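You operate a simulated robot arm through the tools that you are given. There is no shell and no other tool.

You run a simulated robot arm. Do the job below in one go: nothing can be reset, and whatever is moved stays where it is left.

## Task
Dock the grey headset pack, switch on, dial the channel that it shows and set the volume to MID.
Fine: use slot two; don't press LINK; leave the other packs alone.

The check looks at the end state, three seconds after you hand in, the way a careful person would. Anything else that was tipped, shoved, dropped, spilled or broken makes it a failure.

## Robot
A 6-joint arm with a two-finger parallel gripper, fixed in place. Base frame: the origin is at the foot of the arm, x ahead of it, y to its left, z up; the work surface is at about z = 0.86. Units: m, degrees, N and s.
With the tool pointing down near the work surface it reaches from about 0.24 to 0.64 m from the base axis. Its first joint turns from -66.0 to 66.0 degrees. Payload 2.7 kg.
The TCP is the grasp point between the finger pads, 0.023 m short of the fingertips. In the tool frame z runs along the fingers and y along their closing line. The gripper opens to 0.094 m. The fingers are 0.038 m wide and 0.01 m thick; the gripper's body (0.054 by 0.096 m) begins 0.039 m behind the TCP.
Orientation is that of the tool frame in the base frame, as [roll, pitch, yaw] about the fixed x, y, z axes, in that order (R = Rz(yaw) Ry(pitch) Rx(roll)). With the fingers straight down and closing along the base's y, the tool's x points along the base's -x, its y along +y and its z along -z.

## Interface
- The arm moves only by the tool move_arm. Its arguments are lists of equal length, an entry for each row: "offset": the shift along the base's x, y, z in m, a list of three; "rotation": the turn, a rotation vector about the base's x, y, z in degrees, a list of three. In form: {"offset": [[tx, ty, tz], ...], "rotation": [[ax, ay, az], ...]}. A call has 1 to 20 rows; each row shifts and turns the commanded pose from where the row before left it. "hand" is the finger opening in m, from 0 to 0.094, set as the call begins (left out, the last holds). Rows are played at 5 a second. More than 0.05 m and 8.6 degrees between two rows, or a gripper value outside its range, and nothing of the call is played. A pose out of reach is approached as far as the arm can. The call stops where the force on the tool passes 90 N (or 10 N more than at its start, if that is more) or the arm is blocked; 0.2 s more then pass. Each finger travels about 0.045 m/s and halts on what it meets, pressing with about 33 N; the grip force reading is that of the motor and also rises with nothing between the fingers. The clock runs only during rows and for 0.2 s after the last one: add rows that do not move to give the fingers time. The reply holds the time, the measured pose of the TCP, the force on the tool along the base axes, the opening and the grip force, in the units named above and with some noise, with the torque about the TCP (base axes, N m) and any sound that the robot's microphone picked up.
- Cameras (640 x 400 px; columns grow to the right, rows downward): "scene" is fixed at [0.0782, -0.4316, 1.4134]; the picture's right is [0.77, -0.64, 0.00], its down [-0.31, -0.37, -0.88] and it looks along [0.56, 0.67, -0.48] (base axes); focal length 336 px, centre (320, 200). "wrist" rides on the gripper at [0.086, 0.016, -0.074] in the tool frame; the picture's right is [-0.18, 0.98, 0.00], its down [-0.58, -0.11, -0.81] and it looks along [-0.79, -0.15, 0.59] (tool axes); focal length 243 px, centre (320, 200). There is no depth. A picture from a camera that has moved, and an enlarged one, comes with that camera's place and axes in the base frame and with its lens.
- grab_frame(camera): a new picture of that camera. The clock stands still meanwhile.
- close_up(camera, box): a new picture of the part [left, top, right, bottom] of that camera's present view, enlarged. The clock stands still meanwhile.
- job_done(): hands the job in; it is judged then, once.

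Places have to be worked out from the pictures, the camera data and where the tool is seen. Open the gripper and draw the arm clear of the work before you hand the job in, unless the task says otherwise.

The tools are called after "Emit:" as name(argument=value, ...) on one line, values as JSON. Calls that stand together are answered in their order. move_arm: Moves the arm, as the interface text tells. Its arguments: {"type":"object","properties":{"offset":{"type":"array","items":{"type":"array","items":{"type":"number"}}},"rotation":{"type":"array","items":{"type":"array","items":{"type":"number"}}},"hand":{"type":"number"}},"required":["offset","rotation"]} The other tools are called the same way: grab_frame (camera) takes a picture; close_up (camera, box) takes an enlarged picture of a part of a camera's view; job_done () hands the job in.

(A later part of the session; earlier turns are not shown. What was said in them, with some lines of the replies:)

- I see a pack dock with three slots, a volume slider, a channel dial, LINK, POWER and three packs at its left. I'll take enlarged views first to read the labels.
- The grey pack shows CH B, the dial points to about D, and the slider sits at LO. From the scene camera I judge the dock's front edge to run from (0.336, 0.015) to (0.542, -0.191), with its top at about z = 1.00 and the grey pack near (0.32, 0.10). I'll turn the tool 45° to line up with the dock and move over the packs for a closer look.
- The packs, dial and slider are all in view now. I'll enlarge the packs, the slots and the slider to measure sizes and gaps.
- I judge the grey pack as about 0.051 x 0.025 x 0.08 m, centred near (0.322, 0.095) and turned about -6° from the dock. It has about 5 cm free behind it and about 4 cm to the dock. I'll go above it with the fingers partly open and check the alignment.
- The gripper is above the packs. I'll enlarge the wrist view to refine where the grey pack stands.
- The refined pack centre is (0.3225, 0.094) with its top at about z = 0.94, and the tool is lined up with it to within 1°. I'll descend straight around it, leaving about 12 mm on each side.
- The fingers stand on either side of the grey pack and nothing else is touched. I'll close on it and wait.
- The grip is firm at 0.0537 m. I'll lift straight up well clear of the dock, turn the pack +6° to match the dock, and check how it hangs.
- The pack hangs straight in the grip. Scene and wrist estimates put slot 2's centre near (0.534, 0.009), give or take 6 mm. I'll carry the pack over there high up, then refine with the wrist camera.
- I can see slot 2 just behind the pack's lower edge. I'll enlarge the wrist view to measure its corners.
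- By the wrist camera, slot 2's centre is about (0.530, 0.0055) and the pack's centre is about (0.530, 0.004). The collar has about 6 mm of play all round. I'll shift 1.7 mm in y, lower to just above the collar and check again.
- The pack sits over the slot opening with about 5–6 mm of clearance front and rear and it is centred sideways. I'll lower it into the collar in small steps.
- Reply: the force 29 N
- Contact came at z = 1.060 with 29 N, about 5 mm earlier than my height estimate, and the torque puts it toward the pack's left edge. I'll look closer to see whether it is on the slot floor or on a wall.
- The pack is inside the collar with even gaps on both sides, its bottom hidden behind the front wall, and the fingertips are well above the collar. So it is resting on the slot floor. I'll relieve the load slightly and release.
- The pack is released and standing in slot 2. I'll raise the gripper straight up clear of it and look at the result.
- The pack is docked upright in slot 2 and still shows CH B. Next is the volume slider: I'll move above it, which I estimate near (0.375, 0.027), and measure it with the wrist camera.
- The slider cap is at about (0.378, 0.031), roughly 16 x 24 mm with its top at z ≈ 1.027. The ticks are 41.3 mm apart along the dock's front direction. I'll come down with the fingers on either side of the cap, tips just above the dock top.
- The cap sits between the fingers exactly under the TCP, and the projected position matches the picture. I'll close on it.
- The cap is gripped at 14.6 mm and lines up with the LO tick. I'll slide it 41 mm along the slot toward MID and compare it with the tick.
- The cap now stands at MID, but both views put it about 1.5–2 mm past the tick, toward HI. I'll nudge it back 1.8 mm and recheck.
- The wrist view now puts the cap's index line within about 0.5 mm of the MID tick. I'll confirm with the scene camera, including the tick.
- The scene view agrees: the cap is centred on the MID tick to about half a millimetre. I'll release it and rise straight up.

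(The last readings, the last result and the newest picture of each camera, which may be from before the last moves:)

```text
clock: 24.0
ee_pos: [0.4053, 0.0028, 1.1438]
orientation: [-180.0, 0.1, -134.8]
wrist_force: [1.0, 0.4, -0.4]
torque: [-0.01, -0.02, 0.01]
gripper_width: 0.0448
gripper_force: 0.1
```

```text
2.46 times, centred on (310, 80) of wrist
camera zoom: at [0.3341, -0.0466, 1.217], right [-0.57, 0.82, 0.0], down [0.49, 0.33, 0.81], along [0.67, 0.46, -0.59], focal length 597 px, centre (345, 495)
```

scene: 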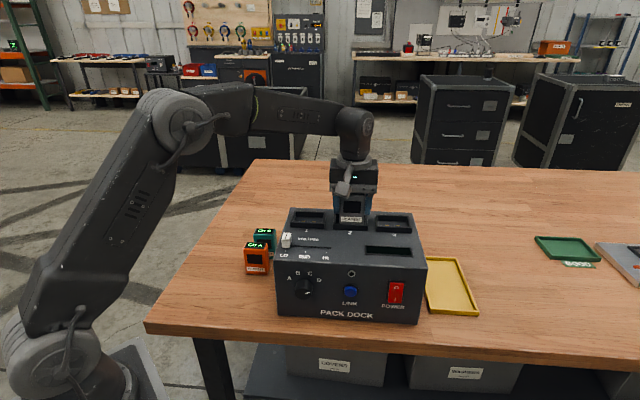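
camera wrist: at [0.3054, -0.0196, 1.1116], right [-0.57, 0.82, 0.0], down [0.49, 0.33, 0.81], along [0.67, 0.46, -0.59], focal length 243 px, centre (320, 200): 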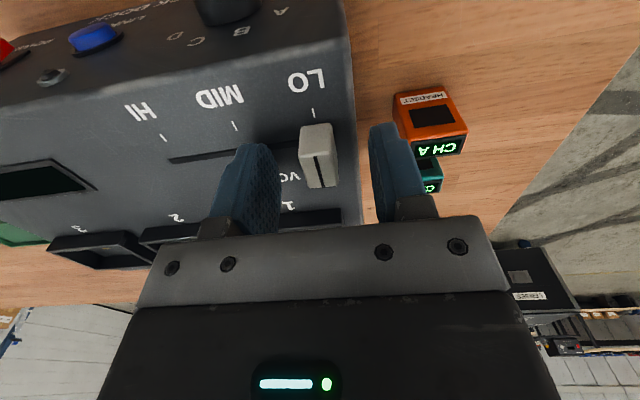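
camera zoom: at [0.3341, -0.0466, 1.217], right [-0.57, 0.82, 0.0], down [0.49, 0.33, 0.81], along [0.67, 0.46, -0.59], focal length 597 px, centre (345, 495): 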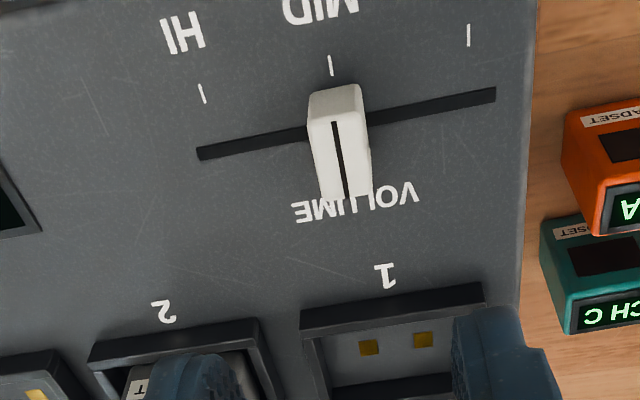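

The volume slider sits at MID. For the front-panel controls I need the tool pointing horizontally at the panel, with the camera side up so it stays clear of the table. I'll rise, back away from the dock and turn the tool half a turn in steps, checking that the arm follows.

Emit:
move_arm(offset=[[-0.004, -0.007, 0.007], [-0.004, -0.007, 0.007], [-0.004, -0.007, 0.007], [-0.004, -0.007, 0.007], [-0.004, -0.007, 0.007], [-0.004, -0.007, 0.007], [-0.004, -0.007, 0.007], [-0.004, -0.007, 0.007], [-0.004, -0.007, 0.007], [-0.004, -0.007, 0.007], [-0.004, -0.007, 0.007], [-0.004, -0.007, 0.007]], rotation=[[0, 0, -7.5], [0, 0, -7.5], [0, 0, -7.5], [0, 0, -7.5], [0, 0, -7.5], [0, 0, -7.5], [0, 0, -7.5], [0, 0, -7.5], [0, 0, -7.5], [0, 0, -7.5], [0, 0, -7.5], [0, 0, -7.5]], hand=0.045)

```text
clock: 26.6
ee_pos: [0.357, -0.082, 1.2269]
orientation: [-180.0, 0.0, 134.9]
wrist_force: [-0.3, 0.0, -0.1]
torque: [0.0, -0.02, 0.03]
gripper_width: 0.0451
gripper_force: 0.1
```

The arm followed the first quarter turn exactly. I'll continue with the second quarter turn on the spot.

Emit:
move_arm(offset=[[0, 0, 0], [0, 0, 0], [0, 0, 0], [0, 0, 0], [0, 0, 0], [0, 0, 0], [0, 0, 0], [0, 0, 0], [0, 0, 0], [0, 0, 0], [0, 0, 0], [0, 0, 0]], rotation=[[0, 0, -7.5], [0, 0, -7.5], [0, 0, -7.5], [0, 0, -7.5], [0, 0, -7.5], [0, 0, -7.5], [0, 0, -7.5], [0, 0, -7.5], [0, 0, -7.5], [0, 0, -7.5], [0, 0, -7.5], [0, 0, -7.5]])

Emit:
grab_frame(camera="scene")

Emit:
close_up(camera="scene", box=[275, 255, 425, 325])

```text
clock: 29.2
ee_pos: [0.357, -0.0808, 1.2277]
orientation: [-180.0, 0.0, 44.9]
wrist_force: [-0.2, -0.4, -0.5]
torque: [0.01, 0.04, 0.0]
gripper_width: 0.045
gripper_force: 0.1
```

```text
taken
```

scene: 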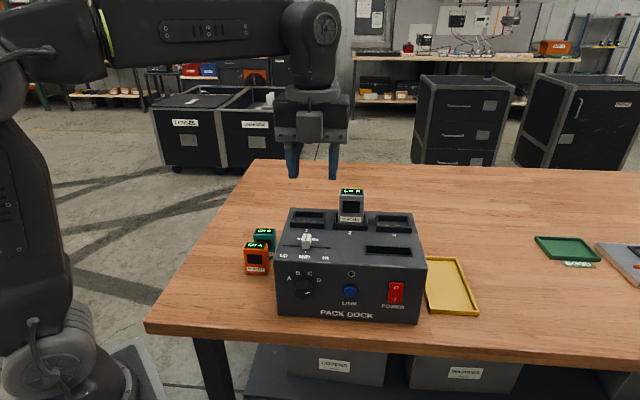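

```text
4.27 times, centred on (350, 290) of scene
camera zoom: at [0.0782, -0.4316, 1.4134], right [0.77, -0.64, 0.0], down [-0.31, -0.37, -0.88], along [0.56, 0.67, -0.48], focal length 1433 px, centre (192, -184)
```

zoom: 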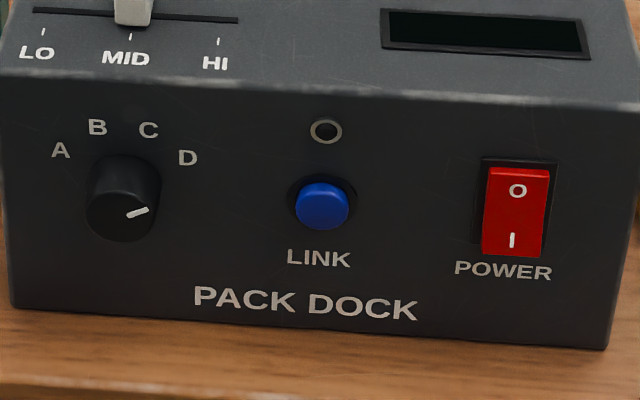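

The half turn went cleanly. The close-up shows the rocker's lower I side sticking out, so it is off. Now I'll tilt the tool about the dock's width axis toward the panel, first 45°.

Emit:
move_arm(offset=[[0, -0.005, 0], [0, -0.005, 0], [0, -0.005, 0], [0, -0.005, 0], [0, -0.005, 0], [0, -0.005, 0]], rotation=[[5.303, -5.303, 0], [5.303, -5.303, 0], [5.303, -5.303, 0], [5.303, -5.303, 0], [5.303, -5.303, 0], [5.303, -5.303, 0]], hand=0.0)

Emit:
grab_frame(camera="scene")

```text
clock: 30.6
ee_pos: [0.3585, -0.1109, 1.2269]
orientation: [179.7, -45.1, 45.2]
wrist_force: [-0.2, -0.6, 0.3]
torque: [0.0, 0.01, 0.03]
gripper_width: 0.0001
gripper_force: 32.8
```

```text
taken
```

scene: 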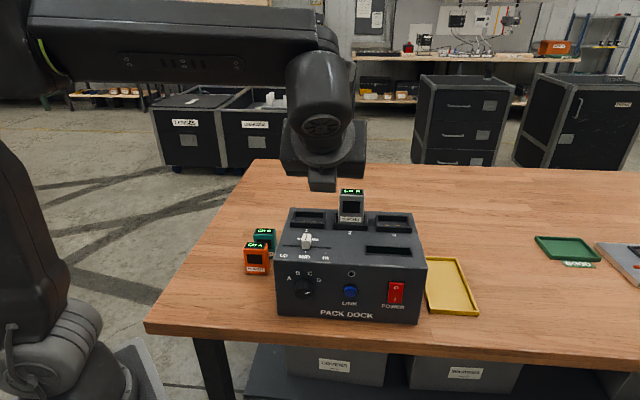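

The arm tilts well with the camera side up. For the rocker I'll use 60° from vertical, so the upper corner of the closed fingertips leads. I'll move to stand about 6 cm off the lower half of the rocker, then check with the wrist camera.

Emit:
move_arm(offset=[[0.0195, -0.027, 0], [0.0195, -0.027, 0], [0.0195, -0.027, 0], [0.0195, -0.027, -0.01], [0, 0, -0.03], [0, 0, -0.035], [0, 0, -0.035], [0, 0, -0.035], [0, 0, -0.035], [0, 0, -0.03], [0, 0, -0.02], [0, 0, 0]], rotation=[[5.303, -5.303, 0], [5.303, -5.303, 0], [0, 0, 0], [0, 0, 0], [0, 0, 0], [0, 0, 0], [0, 0, 0], [0, 0, 0], [0, 0, 0], [0, 0, 0], [0, 0, 0], [0, 0, 0]])

Emit:
grab_frame(camera="scene")

Emit:
grab_frame(camera="wrist")

```text
clock: 33.2
ee_pos: [0.436, -0.2195, 0.9963]
orientation: [179.9, -59.9, 45.1]
wrist_force: [-0.6, 0.6, 0.4]
torque: [0.05, -0.01, -0.01]
gripper_width: 0.0
gripper_force: 32.8
```

```text
taken
```

scene: 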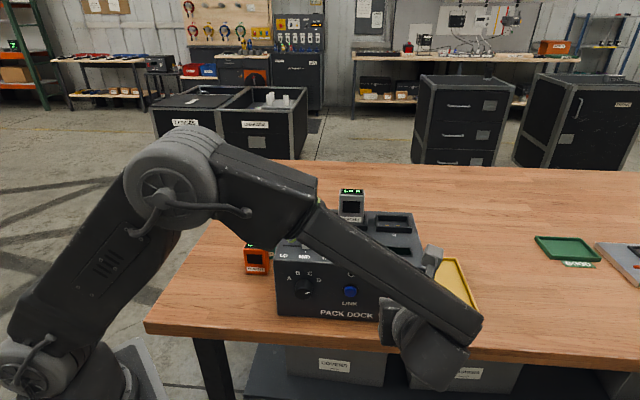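

```text
taken
camera wrist: at [0.4323, -0.2456, 1.1086], right [0.63, -0.76, -0.16], down [-0.78, -0.62, -0.1], along [-0.02, 0.18, -0.98], focal length 243 px, centre (320, 200)
```

wrist: 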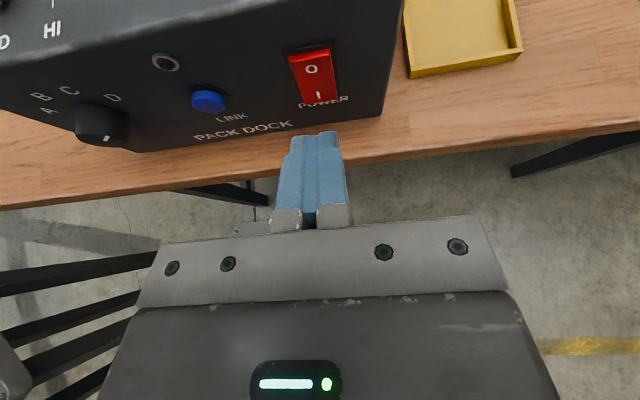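

The fingertips point at the rocker and it is clearly visible ahead of them. I'll enlarge the wrist view to measure the rocker and the panel plane.

Emit:
close_up(camera="wrist", box=[240, 20, 420, 160])

Emit:
close_up(camera="wrist", box=[0, 0, 240, 160])

```text
2.86 times, centred on (330, 90) of wrist
camera zoom: at [0.4323, -0.2456, 1.1086], right [0.63, -0.76, -0.16], down [-0.78, -0.62, -0.1], along [-0.02, 0.18, -0.98], focal length 693 px, centre (291, 514)
```

zoom: 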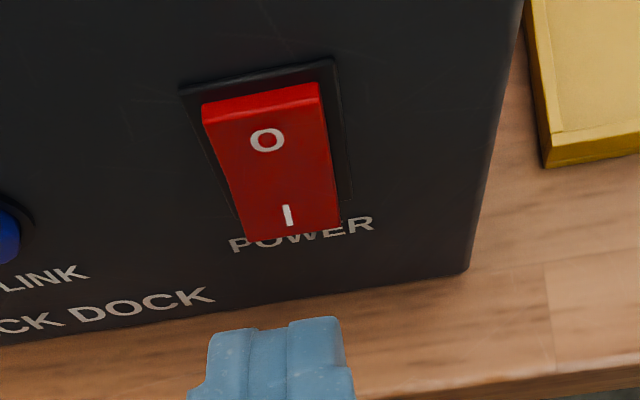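

```text
2.50 times, centred on (120, 80) of wrist
camera zoom: at [0.4323, -0.2456, 1.1086], right [0.63, -0.76, -0.16], down [-0.78, -0.62, -0.1], along [-0.02, 0.18, -0.98], focal length 606 px, centre (820, 500)
```

zoom: 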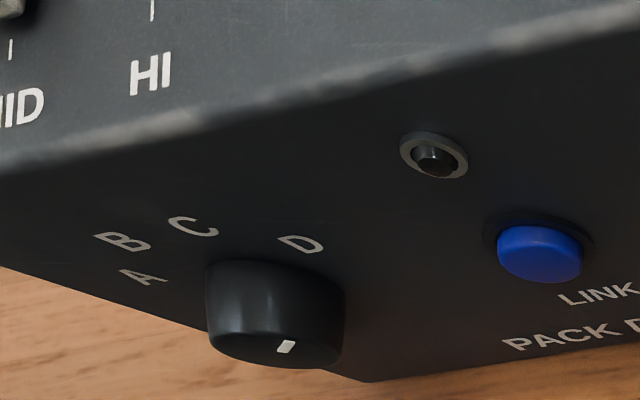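

From the wrist view I get the panel at b ≈ 0.242 along the dock's depth direction. The rocker is centred at a ≈ 0.461 along its width and spans z ≈ 0.918–0.969. I'll lower the tips to the I half and close in to about 1 cm off.

Emit:
move_arm(offset=[[-0.0009, 0.0009, -0.025], [-0.0009, 0.0009, -0.025], [0, 0, -0.022], [0.007, 0.007, 0], [0.007, 0.007, 0], [0.007, 0.007, 0], [0.006, 0.006, 0], [0, 0, 0]], rotation=[[0, 0, 0], [0, 0, 0], [0, 0, 0], [0, 0, 0], [0, 0, 0], [0, 0, 0], [0, 0, 0], [0, 0, 0]])

Emit:
close_up(camera="wrist", box=[240, 20, 420, 160])

Emit:
grab_frame(camera="scene")

```text
clock: 35.0
ee_pos: [0.4612, -0.19, 0.9247]
orientation: [179.8, -59.8, 45.0]
wrist_force: [-0.7, -0.5, -0.5]
torque: [-0.01, 0.0, -0.01]
gripper_width: 0.0
gripper_force: 32.8
```

```text
2.86 times, centred on (330, 90) of wrist
camera zoom: at [0.4581, -0.2163, 1.0369], right [0.63, -0.76, -0.16], down [-0.78, -0.62, -0.1], along [-0.02, 0.19, -0.98], focal length 693 px, centre (291, 514)
```

zoom: 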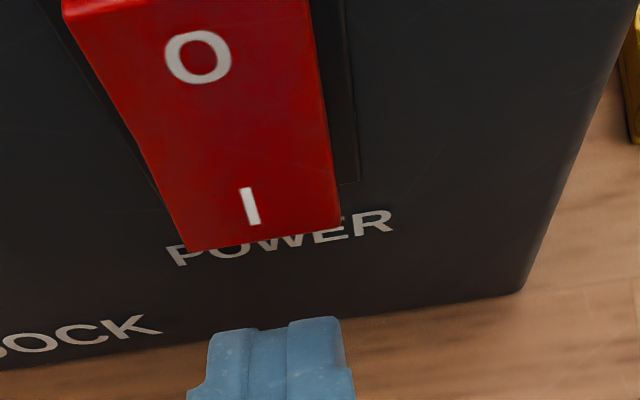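

```text
taken
```

scene: 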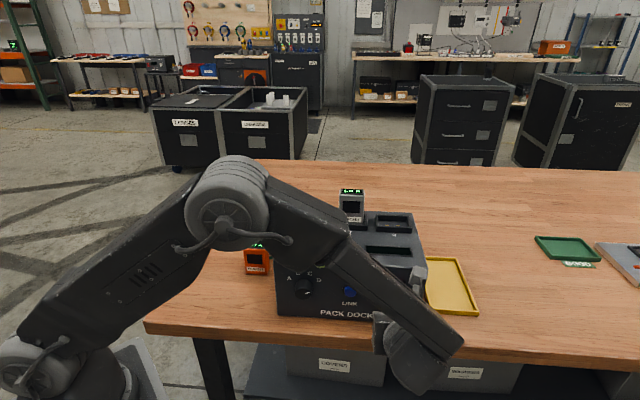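

The tips are lined up with the I half of the rocker. I'll push forward slowly along the panel's normal and watch the force.

Emit:
move_arm(offset=[[0.0021, 0.0021, 0], [0.0021, 0.0021, 0], [0.0021, 0.0021, 0], [0.0021, 0.0021, 0], [0, 0, 0]], rotation=[[0, 0, 0], [0, 0, 0], [0, 0, 0], [0, 0, 0], [0, 0, 0]])

Emit:
close_up(camera="wrist", box=[240, 20, 420, 160])

```text
clock: 36.2
ee_pos: [0.4697, -0.1808, 0.9253]
orientation: [179.8, -60.0, 45.3]
wrist_force: [0.2, -0.2, 0.2]
torque: [0.02, 0.05, 0.03]
gripper_width: 0.0001
gripper_force: 32.5
```

```text
2.86 times, centred on (330, 90) of wrist
camera zoom: at [0.4665, -0.208, 1.0373], right [0.63, -0.76, -0.16], down [-0.78, -0.62, -0.1], along [-0.02, 0.19, -0.98], focal length 693 px, centre (291, 514)
```

zoom: 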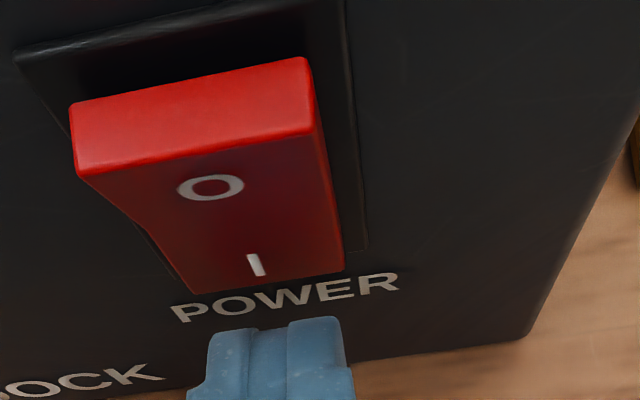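

Between the last two pictures the rocker changed: its top O edge now stands out and the I end has gone in, so it seems to have flipped. I'll back off and check the switch and the dock's display.

Emit:
move_arm(offset=[[-0.01, -0.01, 0], [-0.015, -0.015, 0], [-0.02, -0.02, 0], [-0.01, -0.01, 0.03], [0, 0, 0.04], [0, 0, 0.04], [-0.02, 0, 0.04], [-0.02, 0, 0.04], [0, 0, 0]], rotation=[[0, 0, 0], [0, 0, 0], [0, 0, 0], [0, 0, 0], [0, 0, 0], [0, 0, 0], [0, 0, 0], [0, 0, 0], [0, 0, 0]])

Emit:
grab_frame(camera="scene")

Emit:
grab_frame(camera="wrist")

```text
clock: 38.2
ee_pos: [0.3755, -0.2381, 1.1154]
orientation: [179.9, -60.0, 45.0]
wrist_force: [0.0, -0.7, -0.5]
torque: [-0.02, -0.04, 0.01]
gripper_width: 0.0003
gripper_force: 32.8
```

```text
taken
```

scene: 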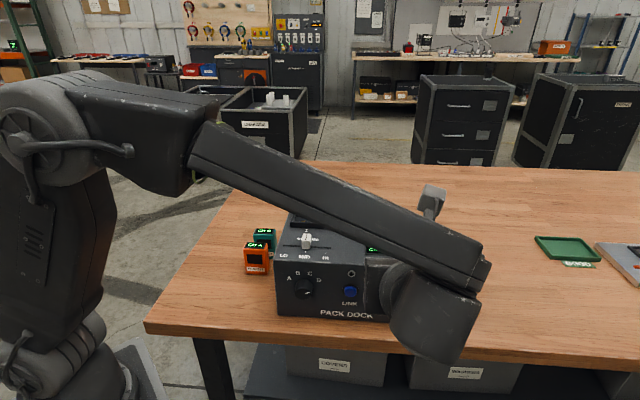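

```text
taken
camera wrist: at [0.371, -0.2636, 1.2272], right [0.63, -0.76, -0.16], down [-0.78, -0.62, -0.1], along [-0.02, 0.19, -0.98], focal length 243 px, centre (320, 200)
```

wrist: 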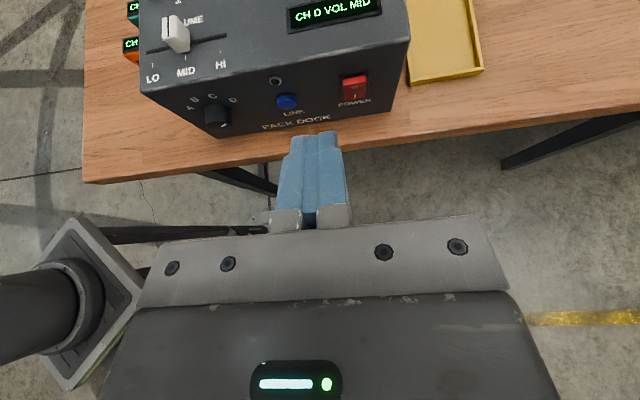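

The power is on: the dock's display lights up and reads "CH D VOL MID", which also confirms the volume. Now the dial must go from D to B. I'll enlarge the wrist view to see the display and locate the knob.

Emit:
close_up(camera="wrist", box=[140, 60, 300, 160])

Emit:
close_up(camera="wrist", box=[260, 0, 420, 130])

Emit:
close_up(camera="scene", box=[275, 255, 365, 325])

```text
4.00 times, centred on (220, 110) of wrist
camera zoom: at [0.371, -0.2636, 1.2272], right [0.63, -0.76, -0.16], down [-0.78, -0.62, -0.1], along [-0.02, 0.19, -0.98], focal length 970 px, centre (720, 560)
```

zoom: 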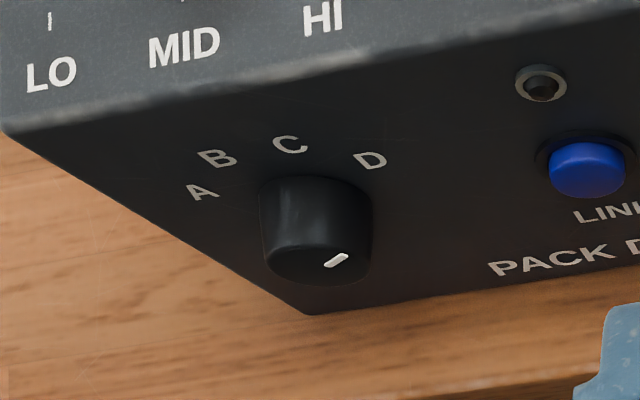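

```text
3.08 times, centred on (340, 65) of wrist
camera zoom: at [0.371, -0.2636, 1.2272], right [0.63, -0.76, -0.16], down [-0.78, -0.62, -0.1], along [-0.02, 0.19, -0.98], focal length 746 px, centre (258, 615)
```

zoom: 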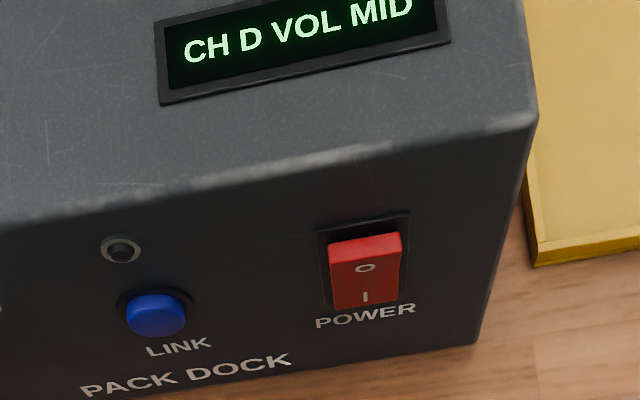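

```text
5.71 times, centred on (320, 290) of scene
camera zoom: at [0.0781, -0.4316, 1.4134], right [0.77, -0.64, 0.0], down [-0.31, -0.37, -0.88], along [0.56, 0.67, -0.48], focal length 1919 px, centre (320, -314)
```

zoom: 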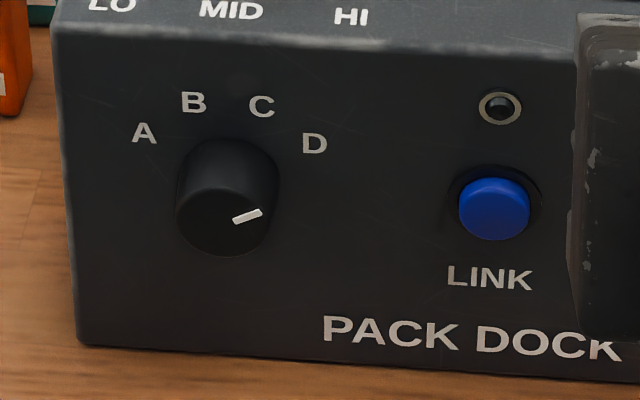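

The knob sits at a ≈ 0.284 along the dock's width and z ≈ 0.9455, about 34 mm across and 18 mm proud of the panel. Its mark is on D. I'll bring the tool to horizontal, open the fingers to 5 cm, and shift to stand in front of and above the knob.

Emit:
move_arm(offset=[[0, 0.015, 0], [0, 0.015, 0], [0, 0.015, 0], [0, 0.015, 0], [0, 0, 0]], rotation=[[5.303, -5.303, 0], [5.303, -5.303, 0], [5.303, -5.303, 0], [5.303, -5.303, 0], [0, 0, 0]], hand=0.052)

Emit:
grab_frame(camera="scene")

```text
clock: 39.4
ee_pos: [0.3743, -0.1756, 1.1146]
orientation: [90.4, -89.8, 134.5]
wrist_force: [0.2, -0.4, 0.5]
torque: [0.01, 0.03, -0.02]
gripper_width: 0.052
gripper_force: 0.0
```

```text
taken
```

scene: 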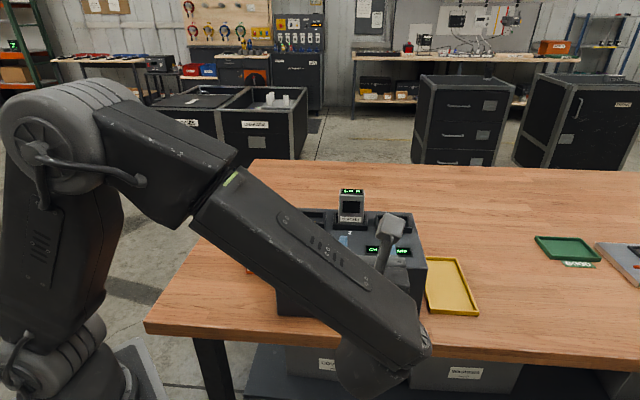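

The tool is horizontal. I'll shift sideways to the knob's line while still high, and check that the arm can hold this pose there.

Emit:
move_arm(offset=[[-0.0125, 0.0247, 0], [-0.0125, 0.0247, 0], [-0.0125, 0.0247, 0], [-0.0125, 0.0247, 0], [0, 0, 0]], rotation=[[0, 0, 0], [0, 0, 0], [0, 0, 0], [0, 0, 0], [0, 0, 0]])

Emit:
grab_frame(camera="wrist")

Emit:
grab_frame(camera="scene")

```text
clock: 40.6
ee_pos: [0.3242, -0.0775, 1.115]
orientation: [151.8, -89.9, 73.2]
wrist_force: [0.7, 0.4, 0.0]
torque: [0.0, 0.03, 0.01]
gripper_width: 0.0523
gripper_force: 0.0
```

```text
taken
camera wrist: at [0.2836, -0.1414, 1.201], right [0.69, -0.7, -0.18], down [-0.65, -0.49, -0.58], along [0.31, 0.52, -0.79], focal length 243 px, centre (320, 200)
```

wrist: 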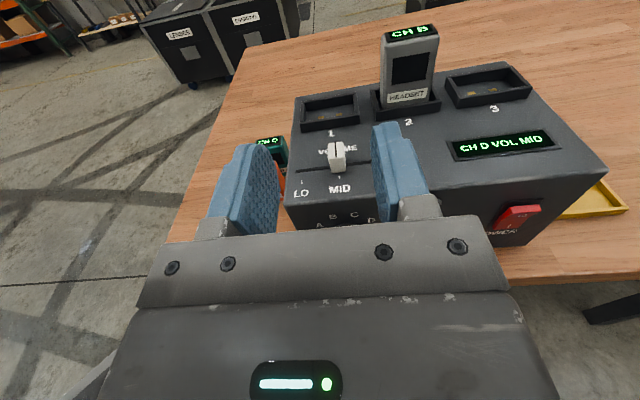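

```text
taken
```

scene: 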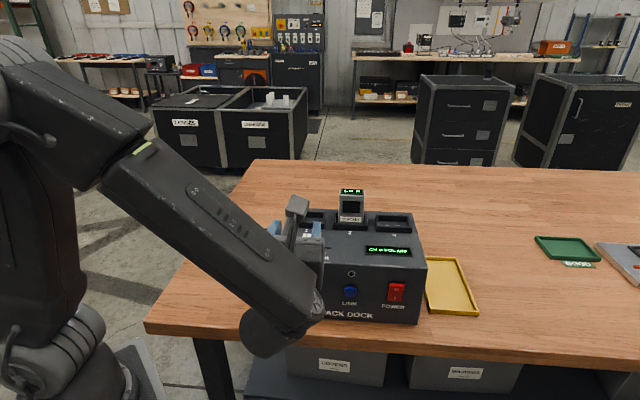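

The pose is reachable here. I'll descend to the knob's height with the fingertips still about 2.5 cm in front of it, then look.

Emit:
move_arm(offset=[[0, 0, -0.03], [0, 0, -0.035], [0, 0, -0.035], [0, 0, -0.035], [0, 0, -0.02], [0, 0, 0]], rotation=[[0, 0, 0], [0, 0, 0], [0, 0, 0], [0, 0, 0], [0, 0, 0], [0, 0, 0]])

Emit:
grab_frame(camera="wrist")

Emit:
grab_frame(camera="scene")

```text
clock: 42.0
ee_pos: [0.3236, -0.0772, 0.9592]
orientation: [132.9, -89.8, 92.0]
wrist_force: [-0.2, -0.4, 0.3]
torque: [0.0, -0.01, 0.0]
gripper_width: 0.052
gripper_force: 0.0
```

```text
taken
camera wrist: at [0.284, -0.1417, 1.0458], right [0.69, -0.7, -0.18], down [-0.65, -0.49, -0.58], along [0.31, 0.52, -0.79], focal length 243 px, centre (320, 200)
```

wrist: 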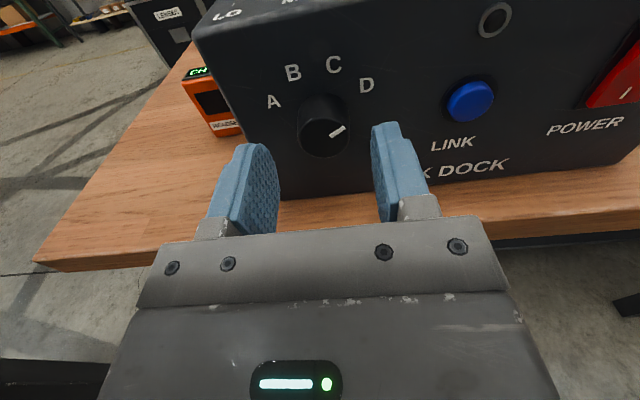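

```text
taken
```

scene: 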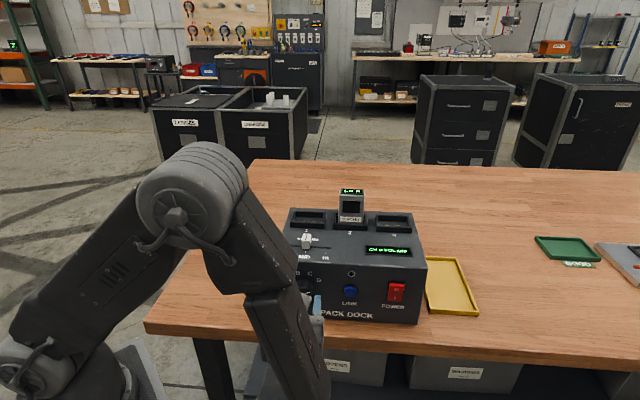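

The wrist camera now looks straight at the dial. I'll enlarge it to find the knob's centre and the mark's angle.

Emit:
close_up(camera="wrist", box=[240, 40, 400, 200])

```text
2.50 times, centred on (320, 120) of wrist
camera zoom: at [0.284, -0.1417, 1.0458], right [0.69, -0.7, -0.18], down [-0.65, -0.49, -0.58], along [0.31, 0.52, -0.79], focal length 606 px, centre (320, 400)
```

zoom: 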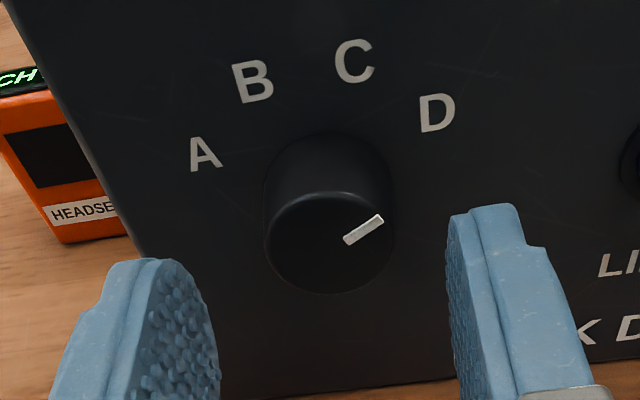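

The knob's centre is at a ≈ 0.2845, z ≈ 0.946, about 32 mm across. The mark is about 65° clockwise from up, with B at about -19°. I'll line up and slide the open fingers around the knob, stopping the tips about 5 mm off the panel.

Emit:
move_arm(offset=[[0.0007, -0.0007, -0.0133], [0.007, 0.007, 0], [0.007, 0.007, 0], [0.007, 0.007, 0], [0.007, 0.007, 0], [0, 0, 0]], rotation=[[0, 0, 0], [0, 0, 0], [0, 0, 0], [0, 0, 0], [0, 0, 0], [0, 0, 0]])

Emit:
grab_frame(camera="wrist")

Emit:
close_up(camera="wrist", box=[220, 60, 420, 220])

```text
clock: 43.4
ee_pos: [0.3526, -0.0507, 0.9468]
orientation: [147.5, -89.9, 77.6]
wrist_force: [0.2, -0.2, -0.5]
torque: [0.01, -0.02, -0.01]
gripper_width: 0.0519
gripper_force: 0.0
```

```text
taken
camera wrist: at [0.3125, -0.1146, 1.0328], right [0.69, -0.7, -0.18], down [-0.65, -0.49, -0.58], along [0.31, 0.52, -0.79], focal length 243 px, centre (320, 200)
```

wrist: 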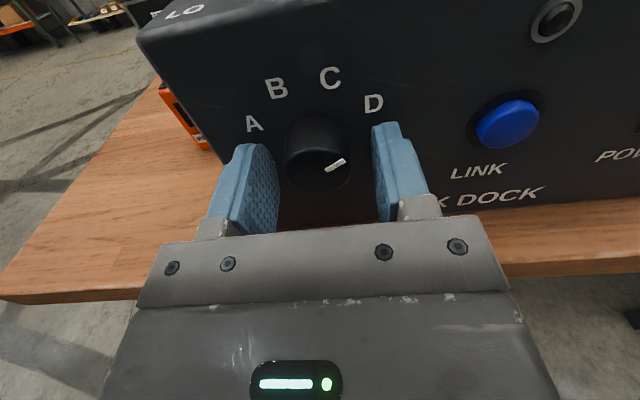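

```text
2.50 times, centred on (320, 140) of wrist
camera zoom: at [0.3125, -0.1146, 1.0328], right [0.69, -0.7, -0.18], down [-0.65, -0.49, -0.58], along [0.31, 0.52, -0.79], focal length 606 px, centre (320, 350)
```

zoom: 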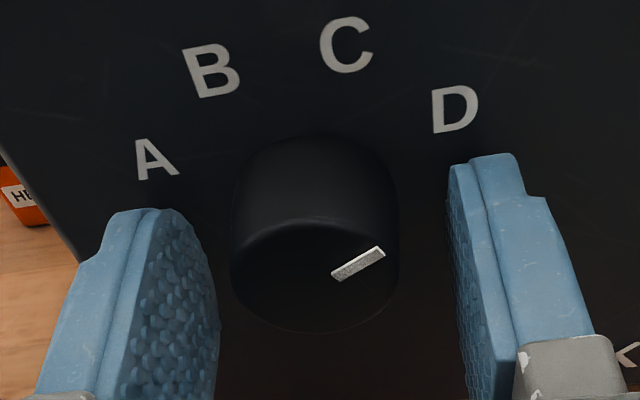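

The fingers straddle the knob evenly, and the TCP is at a ≈ 0.285, z ≈ 0.947, which matches the knob's centre. I'll close on it.

Emit:
move_arm(offset=[[0, 0, 0], [0, 0, 0], [0, 0, 0], [0, 0, 0], [0, 0, 0]], rotation=[[0, 0, 0], [0, 0, 0], [0, 0, 0], [0, 0, 0], [0, 0, 0]], hand=0.02)

Emit:
close_up(camera="wrist", box=[220, 60, 420, 220])

```text
clock: 44.6
ee_pos: [0.3523, -0.0501, 0.9464]
orientation: [152.7, -89.9, 72.3]
wrist_force: [-1.5, 4.4, -0.6]
torque: [0.02, -0.02, 0.07]
gripper_width: 0.0331
gripper_force: 45.2
```

```text
2.50 times, centred on (320, 140) of wrist
camera zoom: at [0.3123, -0.1145, 1.0328], right [0.7, -0.69, -0.18], down [-0.65, -0.49, -0.58], along [0.31, 0.52, -0.79], focal length 606 px, centre (320, 350)
```

zoom: 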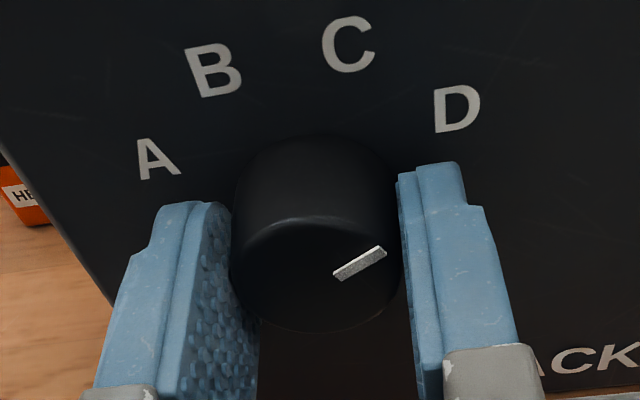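

The knob is held at 33 mm. I'll turn it counter-clockwise as seen from the front, first by about 37°, and check the mark follows.

Emit:
move_arm(offset=[[0, 0, 0], [0, 0, 0], [0, 0, 0], [0, 0, 0], [0, 0, 0], [0, 0, 0]], rotation=[[-5.2, -5.2, 0], [-5.2, -5.2, 0], [-5.2, -5.2, 0], [-5.2, -5.2, 0], [-5.2, -5.2, 0], [0, 0, 0]])

Emit:
grab_frame(camera="wrist")

Emit:
grab_frame(camera="scene")

```text
clock: 46.0
ee_pos: [0.3547, -0.0534, 0.9466]
orientation: [90.0, -53.0, 134.7]
wrist_force: [19.3, -8.3, 6.1]
torque: [0.23, -0.14, -0.27]
gripper_width: 0.033
gripper_force: 44.4
```

```text
taken
camera wrist: at [0.2742, -0.0765, 1.0256], right [0.63, -0.64, 0.45], down [-0.39, -0.75, -0.53], along [0.67, 0.16, -0.72], focal length 243 px, centre (320, 200)
```

wrist: 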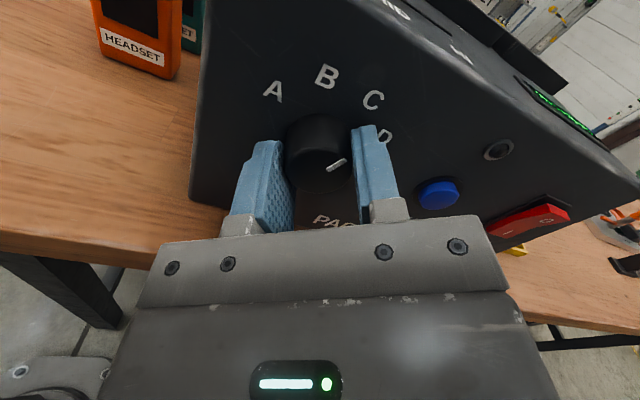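

```text
taken
```

scene: 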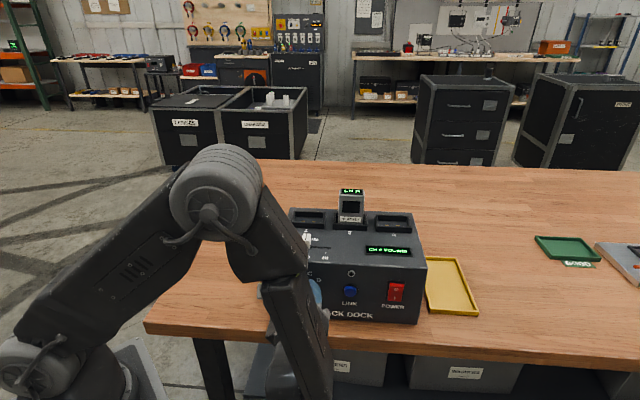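

The mark turned with the fingers, but a side force of about 20 N built up. That suggests I hold the knob about 6 mm below its centre, and refitting the letter circle also puts the centre at z ≈ 0.951. I'll shift to relieve this and continue turning about the knob's true axis.

Emit:
move_arm(offset=[[0.0012, -0.0012, 0.0006], [0.0013, -0.0013, 0.0006], [0, 0, 0]], rotation=[[0, 0, 0], [0, 0, 0], [0, 0, 0]])

Emit:
close_up(camera="scene", box=[355, 235, 420, 265])

Emit:
close_up(camera="wrist", box=[220, 50, 420, 220])

```text
clock: 46.8
ee_pos: [0.3539, -0.0525, 0.9468]
orientation: [90.3, -53.3, 135.0]
wrist_force: [-4.5, 3.7, 6.6]
torque: [-0.21, 0.16, -0.38]
gripper_width: 0.0331
gripper_force: 45.1
```

```text
9.85 times, centred on (388, 250) of scene
camera zoom: at [0.078, -0.4314, 1.4134], right [0.77, -0.64, 0.0], down [-0.31, -0.37, -0.88], along [0.56, 0.67, -0.48], focal length 3307 px, centre (-345, -292)
```

zoom: 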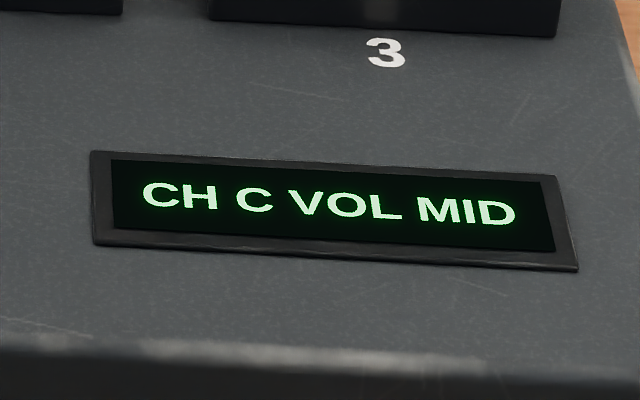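

```text
2.35 times, centred on (320, 135) of wrist
camera zoom: at [0.275, -0.0776, 1.0261], right [0.64, -0.63, 0.44], down [-0.38, -0.76, -0.53], along [0.67, 0.17, -0.73], focal length 571 px, centre (320, 353)
```

zoom: 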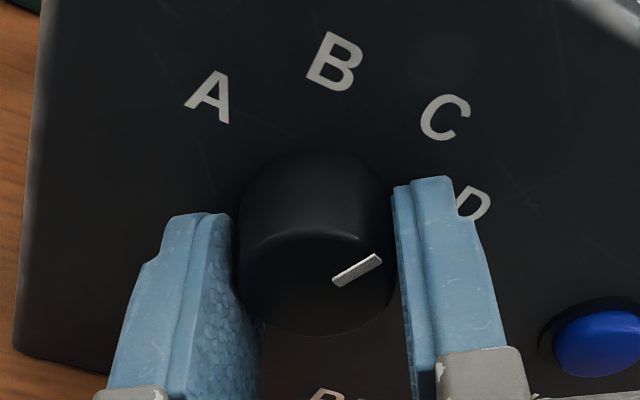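

Relieved: the display now reads CH C, and the residual forces are small. I'll turn another 45° about the knob's axis, drifting the TCP slightly to follow it.

Emit:
move_arm(offset=[[0.00015, -0.00015, 0.0008], [0.00015, -0.00015, 0.0008], [0.00015, -0.00015, 0.0008], [0.00015, -0.00015, 0.0008], [0.00015, -0.00015, 0.0007], [0.00015, -0.00015, 0.0007], [0, 0, 0]], rotation=[[-5.303, -5.303, 0], [-5.303, -5.303, 0], [-5.303, -5.303, 0], [-5.303, -5.303, 0], [-5.303, -5.303, 0], [-5.303, -5.303, 0], [0, 0, 0]])

Emit:
close_up(camera="scene", box=[355, 235, 420, 265])

Emit:
close_up(camera="wrist", box=[220, 50, 420, 220])

Emit:
grab_frame(camera="scene")

```text
clock: 48.4
ee_pos: [0.3551, -0.0523, 0.9497]
orientation: [90.5, -8.3, 135.0]
wrist_force: [-4.4, 20.0, -34.0]
torque: [-0.59, 0.43, -0.29]
gripper_width: 0.0328
gripper_force: 44.9
```

```text
9.85 times, centred on (388, 250) of scene
camera zoom: at [0.0785, -0.4311, 1.4135], right [0.77, -0.64, 0.0], down [-0.31, -0.37, -0.88], along [0.56, 0.67, -0.48], focal length 3307 px, centre (-345, -292)
```

zoom: 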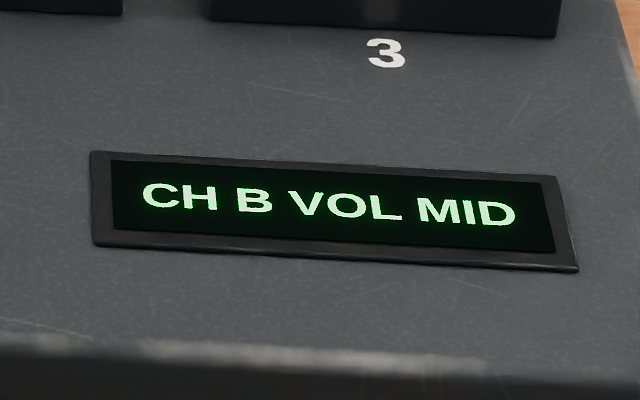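

```text
2.35 times, centred on (320, 135) of wrist
camera zoom: at [0.2446, -0.0468, 0.979], right [0.24, -0.22, 0.95], down [-0.18, -0.97, -0.18], along [0.96, -0.12, -0.27], focal length 571 px, centre (320, 353)
```

zoom: 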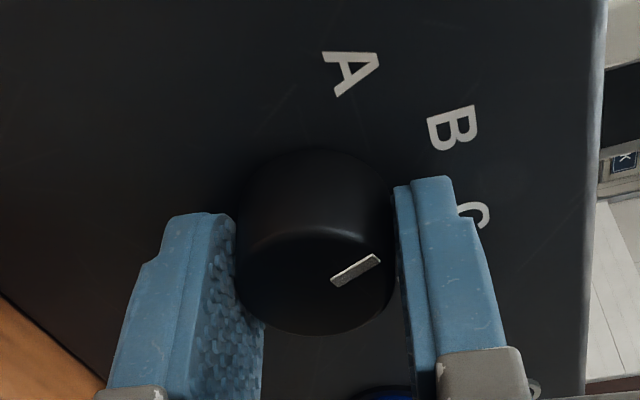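

```text
taken
```

scene: 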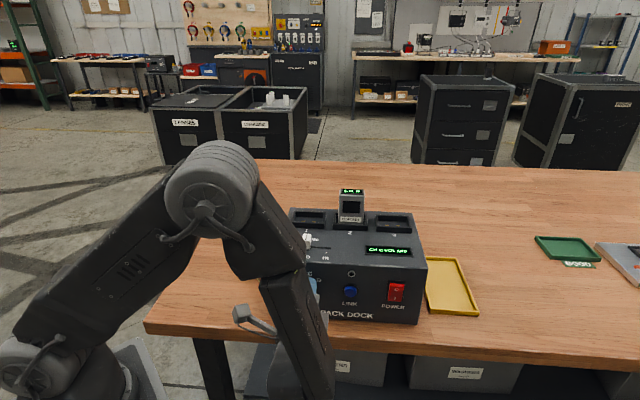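

The display reads CH B VOL MID, and I measure the mark at about -20°, which is on B. Before letting go I'll relieve the side load of about 35 N with a small shift, then open the fingers.

Emit:
move_arm(offset=[[-0.0007, 0.0007, -0.0015], [-0.0007, 0.0007, -0.0013], [0, 0, 0]], rotation=[[0, 0, 0], [0, 0, 0], [0, 0, 0]])

```text
clock: 49.2
ee_pos: [0.3548, -0.0527, 0.949]
orientation: [90.0, -7.9, 134.7]
wrist_force: [4.5, 8.3, -15.4]
torque: [-0.28, 0.24, 0.98]
gripper_width: 0.0326
gripper_force: 45.4
```

The load has fallen to about 18 N. I'll ease down another 1.5 mm and open the fingers.

Emit:
move_arm(offset=[[0, 0, -0.0015], [0, 0, 0]], rotation=[[0, 0, 0], [0, 0, 0]])

Emit:
move_arm(offset=[[0, 0, 0], [0, 0, 0], [0, 0, 0], [0, 0, 0]], rotation=[[0, 0, 0], [0, 0, 0], [0, 0, 0], [0, 0, 0]], hand=0.056)

Emit:
close_up(camera="wrist", box=[220, 50, 420, 220])

Emit:
close_up(camera="scene", box=[355, 235, 420, 265])

```text
clock: 49.8
ee_pos: [0.3552, -0.0533, 0.9492]
orientation: [89.7, -8.0, 134.9]
wrist_force: [4.6, 6.0, 7.7]
torque: [0.0, 0.11, -0.66]
gripper_width: 0.0329
gripper_force: 44.8
```

```text
clock: 50.8
ee_pos: [0.3551, -0.0526, 0.9471]
orientation: [90.0, -8.2, 134.9]
wrist_force: [-0.3, 1.0, 0.2]
torque: [0.02, 0.02, -0.01]
gripper_width: 0.0561
gripper_force: 0.0
```

```text
2.35 times, centred on (320, 135) of wrist
camera zoom: at [0.2435, -0.0465, 0.9762], right [0.23, -0.23, 0.95], down [-0.18, -0.97, -0.19], along [0.96, -0.12, -0.26], focal length 571 px, centre (320, 353)
```

zoom: 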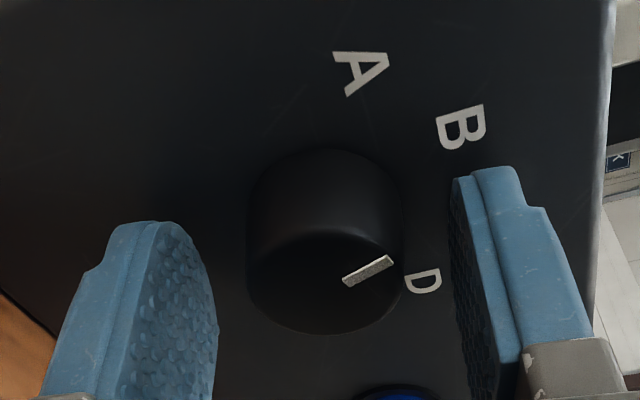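

```text
9.85 times, centred on (388, 250) of scene
camera zoom: at [0.0782, -0.4316, 1.4134], right [0.77, -0.64, 0.0], down [-0.31, -0.37, -0.88], along [0.56, 0.67, -0.48], focal length 3307 px, centre (-345, -292)
```

zoom: 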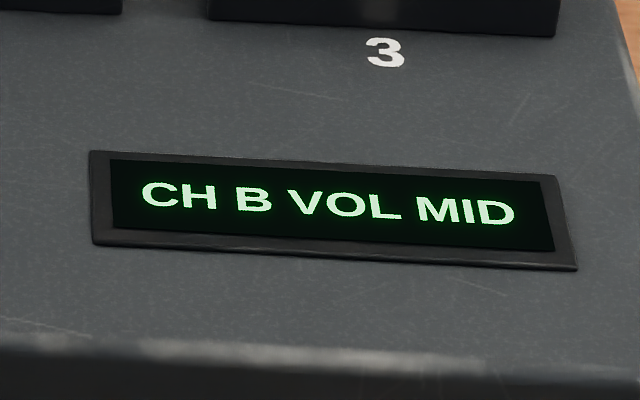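

The fingers are free, the mark stays on B, and the display still reads CH B VOL MID. I'll withdraw straight back from the knob and then rise.

Emit:
move_arm(offset=[[-0.005, -0.005, 0], [-0.008, -0.008, 0], [-0.01, -0.01, 0], [-0.01, -0.01, 0], [0, 0, 0.03], [0, 0, 0.04], [0, 0, 0.04], [0, 0, 0.04], [0, 0, 0.04], [0, 0, 0]], rotation=[[0, 0, 0], [0, 0, 0], [0, 0, 0], [0, 0, 0], [0, 0, 0], [0, 0, 0], [0, 0, 0], [0, 0, 0], [0, 0, 0], [0, 0, 0]])

Emit:
grab_frame(camera="scene")

```text
clock: 53.0
ee_pos: [0.3223, -0.0867, 1.138]
orientation: [89.9, -8.3, 134.8]
wrist_force: [0.3, 0.5, 1.0]
torque: [0.01, 0.01, -0.04]
gripper_width: 0.0563
gripper_force: 0.1
```

```text
taken
```

scene: 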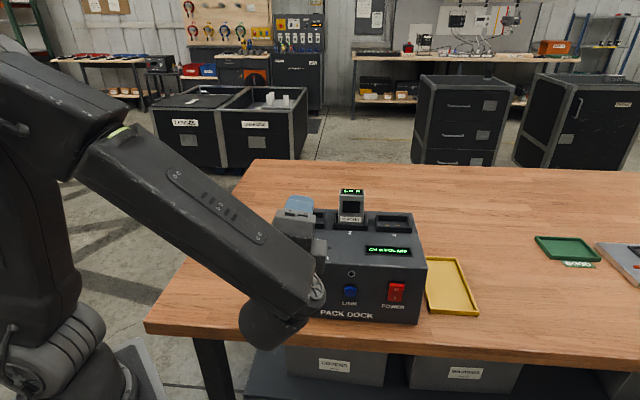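

All clear of the knob. I'll rise further and return the tool to pointing down, so the arm clears the work and the view.

Emit:
move_arm(offset=[[0, 0, 0.03], [0, 0, 0.03], [0, 0, 0.03], [0, 0, 0.03], [0, 0, 0], [0, 0, 0], [0, 0, 0], [0, 0, 0], [0, 0, 0], [0, 0, 0], [0, 0, 0], [0, 0, 0], [0, 0, 0], [0, 0, 0], [0, 0, 0], [0, 0, 0]], rotation=[[0, 0, 0], [0, 0, 0], [0, 0, 0], [0, 0, 0], [-5.303, 5.303, 0], [-5.303, 5.303, 0], [-5.303, 5.303, 0], [-5.303, 5.303, 0], [-5.303, 5.303, 0], [-5.303, 5.303, 0], [-5.303, 5.303, 0], [-5.303, 5.303, 0], [-5.303, 5.303, 0], [-5.303, 5.303, 0], [-5.303, 5.303, 0], [-5.303, 5.303, 0]])

Emit:
grab_frame(camera="scene")

Emit:
close_up(camera="scene", box=[230, 180, 450, 330])

Emit:
close_up(camera="scene", box=[270, 255, 350, 315])

```text
clock: 56.4
ee_pos: [0.3217, -0.0853, 1.258]
orientation: [-179.9, 0.2, 126.8]
wrist_force: [0.2, 0.4, -0.6]
torque: [0.01, 0.0, 0.04]
gripper_width: 0.056
gripper_force: 0.2
```

```text
taken
```

scene: 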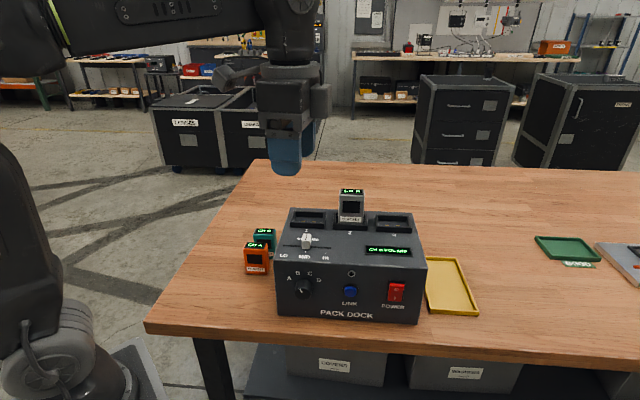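

```text
2.67 times, centred on (340, 255) of scene
camera zoom: at [0.0781, -0.4316, 1.4134], right [0.77, -0.64, 0.0], down [-0.31, -0.37, -0.88], along [0.56, 0.67, -0.48], focal length 896 px, centre (267, 53)
```

zoom: 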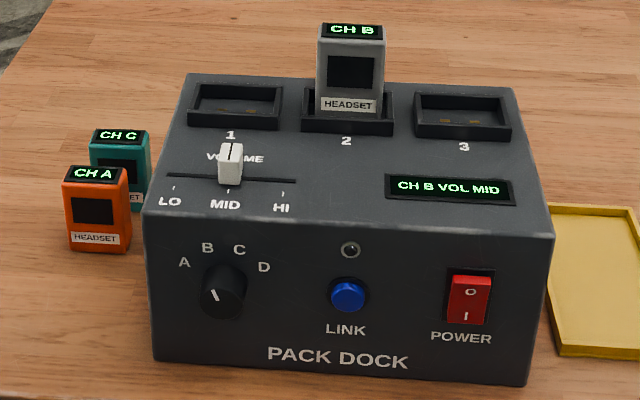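

```text
6.67 times, centred on (310, 285) of scene
camera zoom: at [0.0781, -0.4316, 1.4134], right [0.77, -0.64, 0.0], down [-0.31, -0.37, -0.88], along [0.56, 0.67, -0.48], focal length 2239 px, centre (387, -367)
```

zoom: 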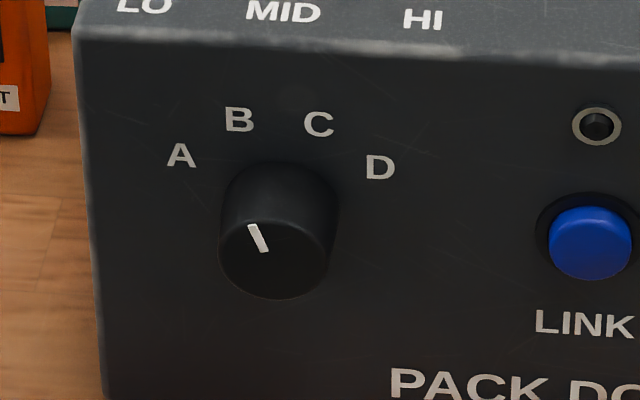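

Everything reads right: pack in slot 2, power on, mark on B, slider at MID, display "CH B VOL MID". I'll take one last close look at the pack's seating and the neighbouring packs.

Emit:
close_up(camera="scene", box=[325, 180, 385, 235])

Emit:
close_up(camera="scene", box=[230, 215, 330, 285])

Emit:
grab_frame(camera="wrist")

```text
7.27 times, centred on (355, 208) of scene
camera zoom: at [0.0781, -0.4316, 1.4134], right [0.77, -0.64, 0.0], down [-0.31, -0.37, -0.88], along [0.56, 0.67, -0.48], focal length 2442 px, centre (66, 146)
```

zoom: 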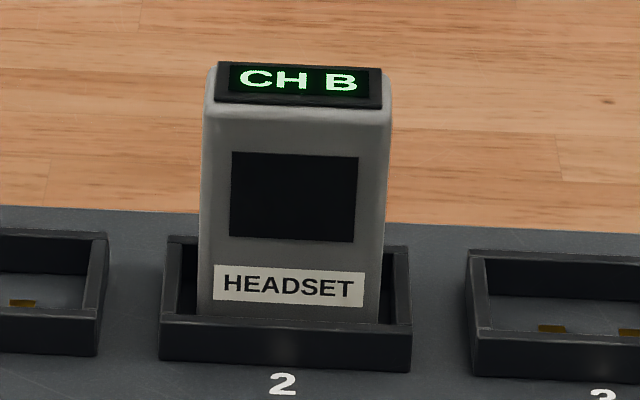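

```text
5.71 times, centred on (280, 250) of scene
camera zoom: at [0.0781, -0.4316, 1.4134], right [0.77, -0.64, 0.0], down [-0.31, -0.37, -0.88], along [0.56, 0.67, -0.48], focal length 1919 px, centre (549, -86)
```

zoom: 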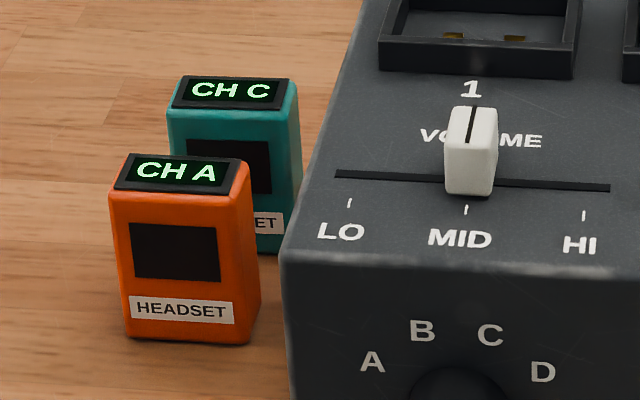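

```text
taken
camera wrist: at [0.2831, -0.0064, 1.3322], right [0.9, 0.44, 0.0], down [0.26, -0.53, 0.81], along [0.36, -0.73, -0.59], focal length 243 px, centre (320, 200)
```

wrist: 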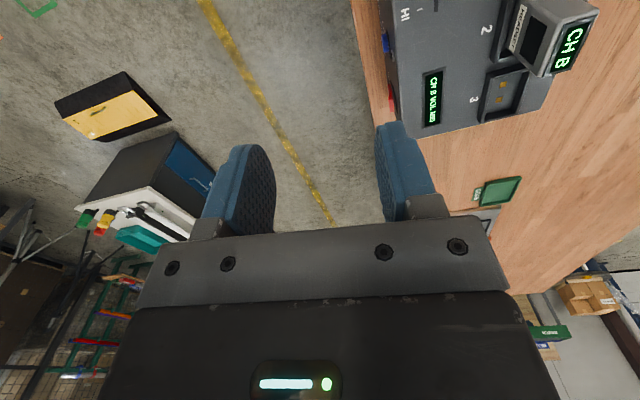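

The pack stands square and flat in slot 2, the other packs are where they were, and the slider is on MID. I'll open the gripper fully and lift a little further clear before handing in.

Emit:
move_arm(offset=[[-0.01, 0, 0.02], [-0.01, 0, 0.02], [0, 0, 0], [0, 0, 0]], rotation=[[0, 0, 0], [0, 0, 0], [0, 0, 0], [0, 0, 0]], hand=0.09)

Emit:
close_up(camera="scene", box=[230, 180, 450, 330])

```text
clock: 57.4
ee_pos: [0.3006, -0.0846, 1.298]
orientation: [179.9, 0.1, 126.8]
wrist_force: [0.0, 0.6, 0.9]
torque: [0.0, 0.02, -0.02]
gripper_width: 0.0897
gripper_force: 0.1
```

```text
2.67 times, centred on (340, 255) of scene
camera zoom: at [0.0782, -0.4316, 1.4134], right [0.77, -0.64, 0.0], down [-0.31, -0.37, -0.88], along [0.56, 0.67, -0.48], focal length 896 px, centre (267, 53)
```

zoom: 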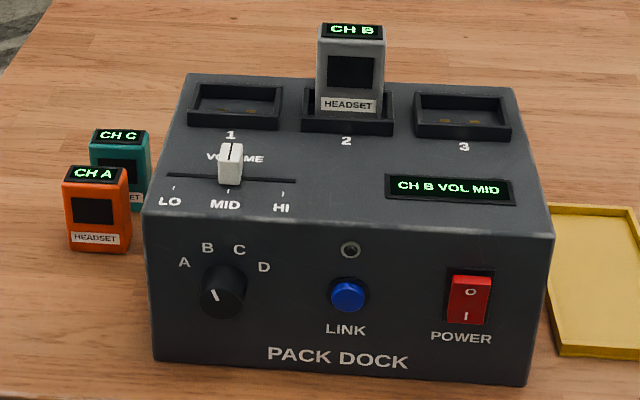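

The end state is as asked: grey pack in slot 2, power on, dial on B, volume on MID, LINK not pressed and the other packs not moved. The gripper is open and the arm is clear, so I'm handing in.

Emit:
job_done()

```text
The job is handed in.
```

The job is done and handed in; I haven't seen the check's result. In the last pictures the dock's display reads "CH B VOL MID".

- **Pack:** the grey headset pack stands upright in slot two and still shows CH B.
- **Power:** the rocker is pressed to I and the dock's display is lit.
- **Channel:** the dial's mark is on B.
- **Volume:** the slider is on the MID tick, to within about half a millimetre.
- **Left alone:** LINK was not pressed, and the orange and teal packs are where they started.

The gripper is open and the arm is clear of the work.
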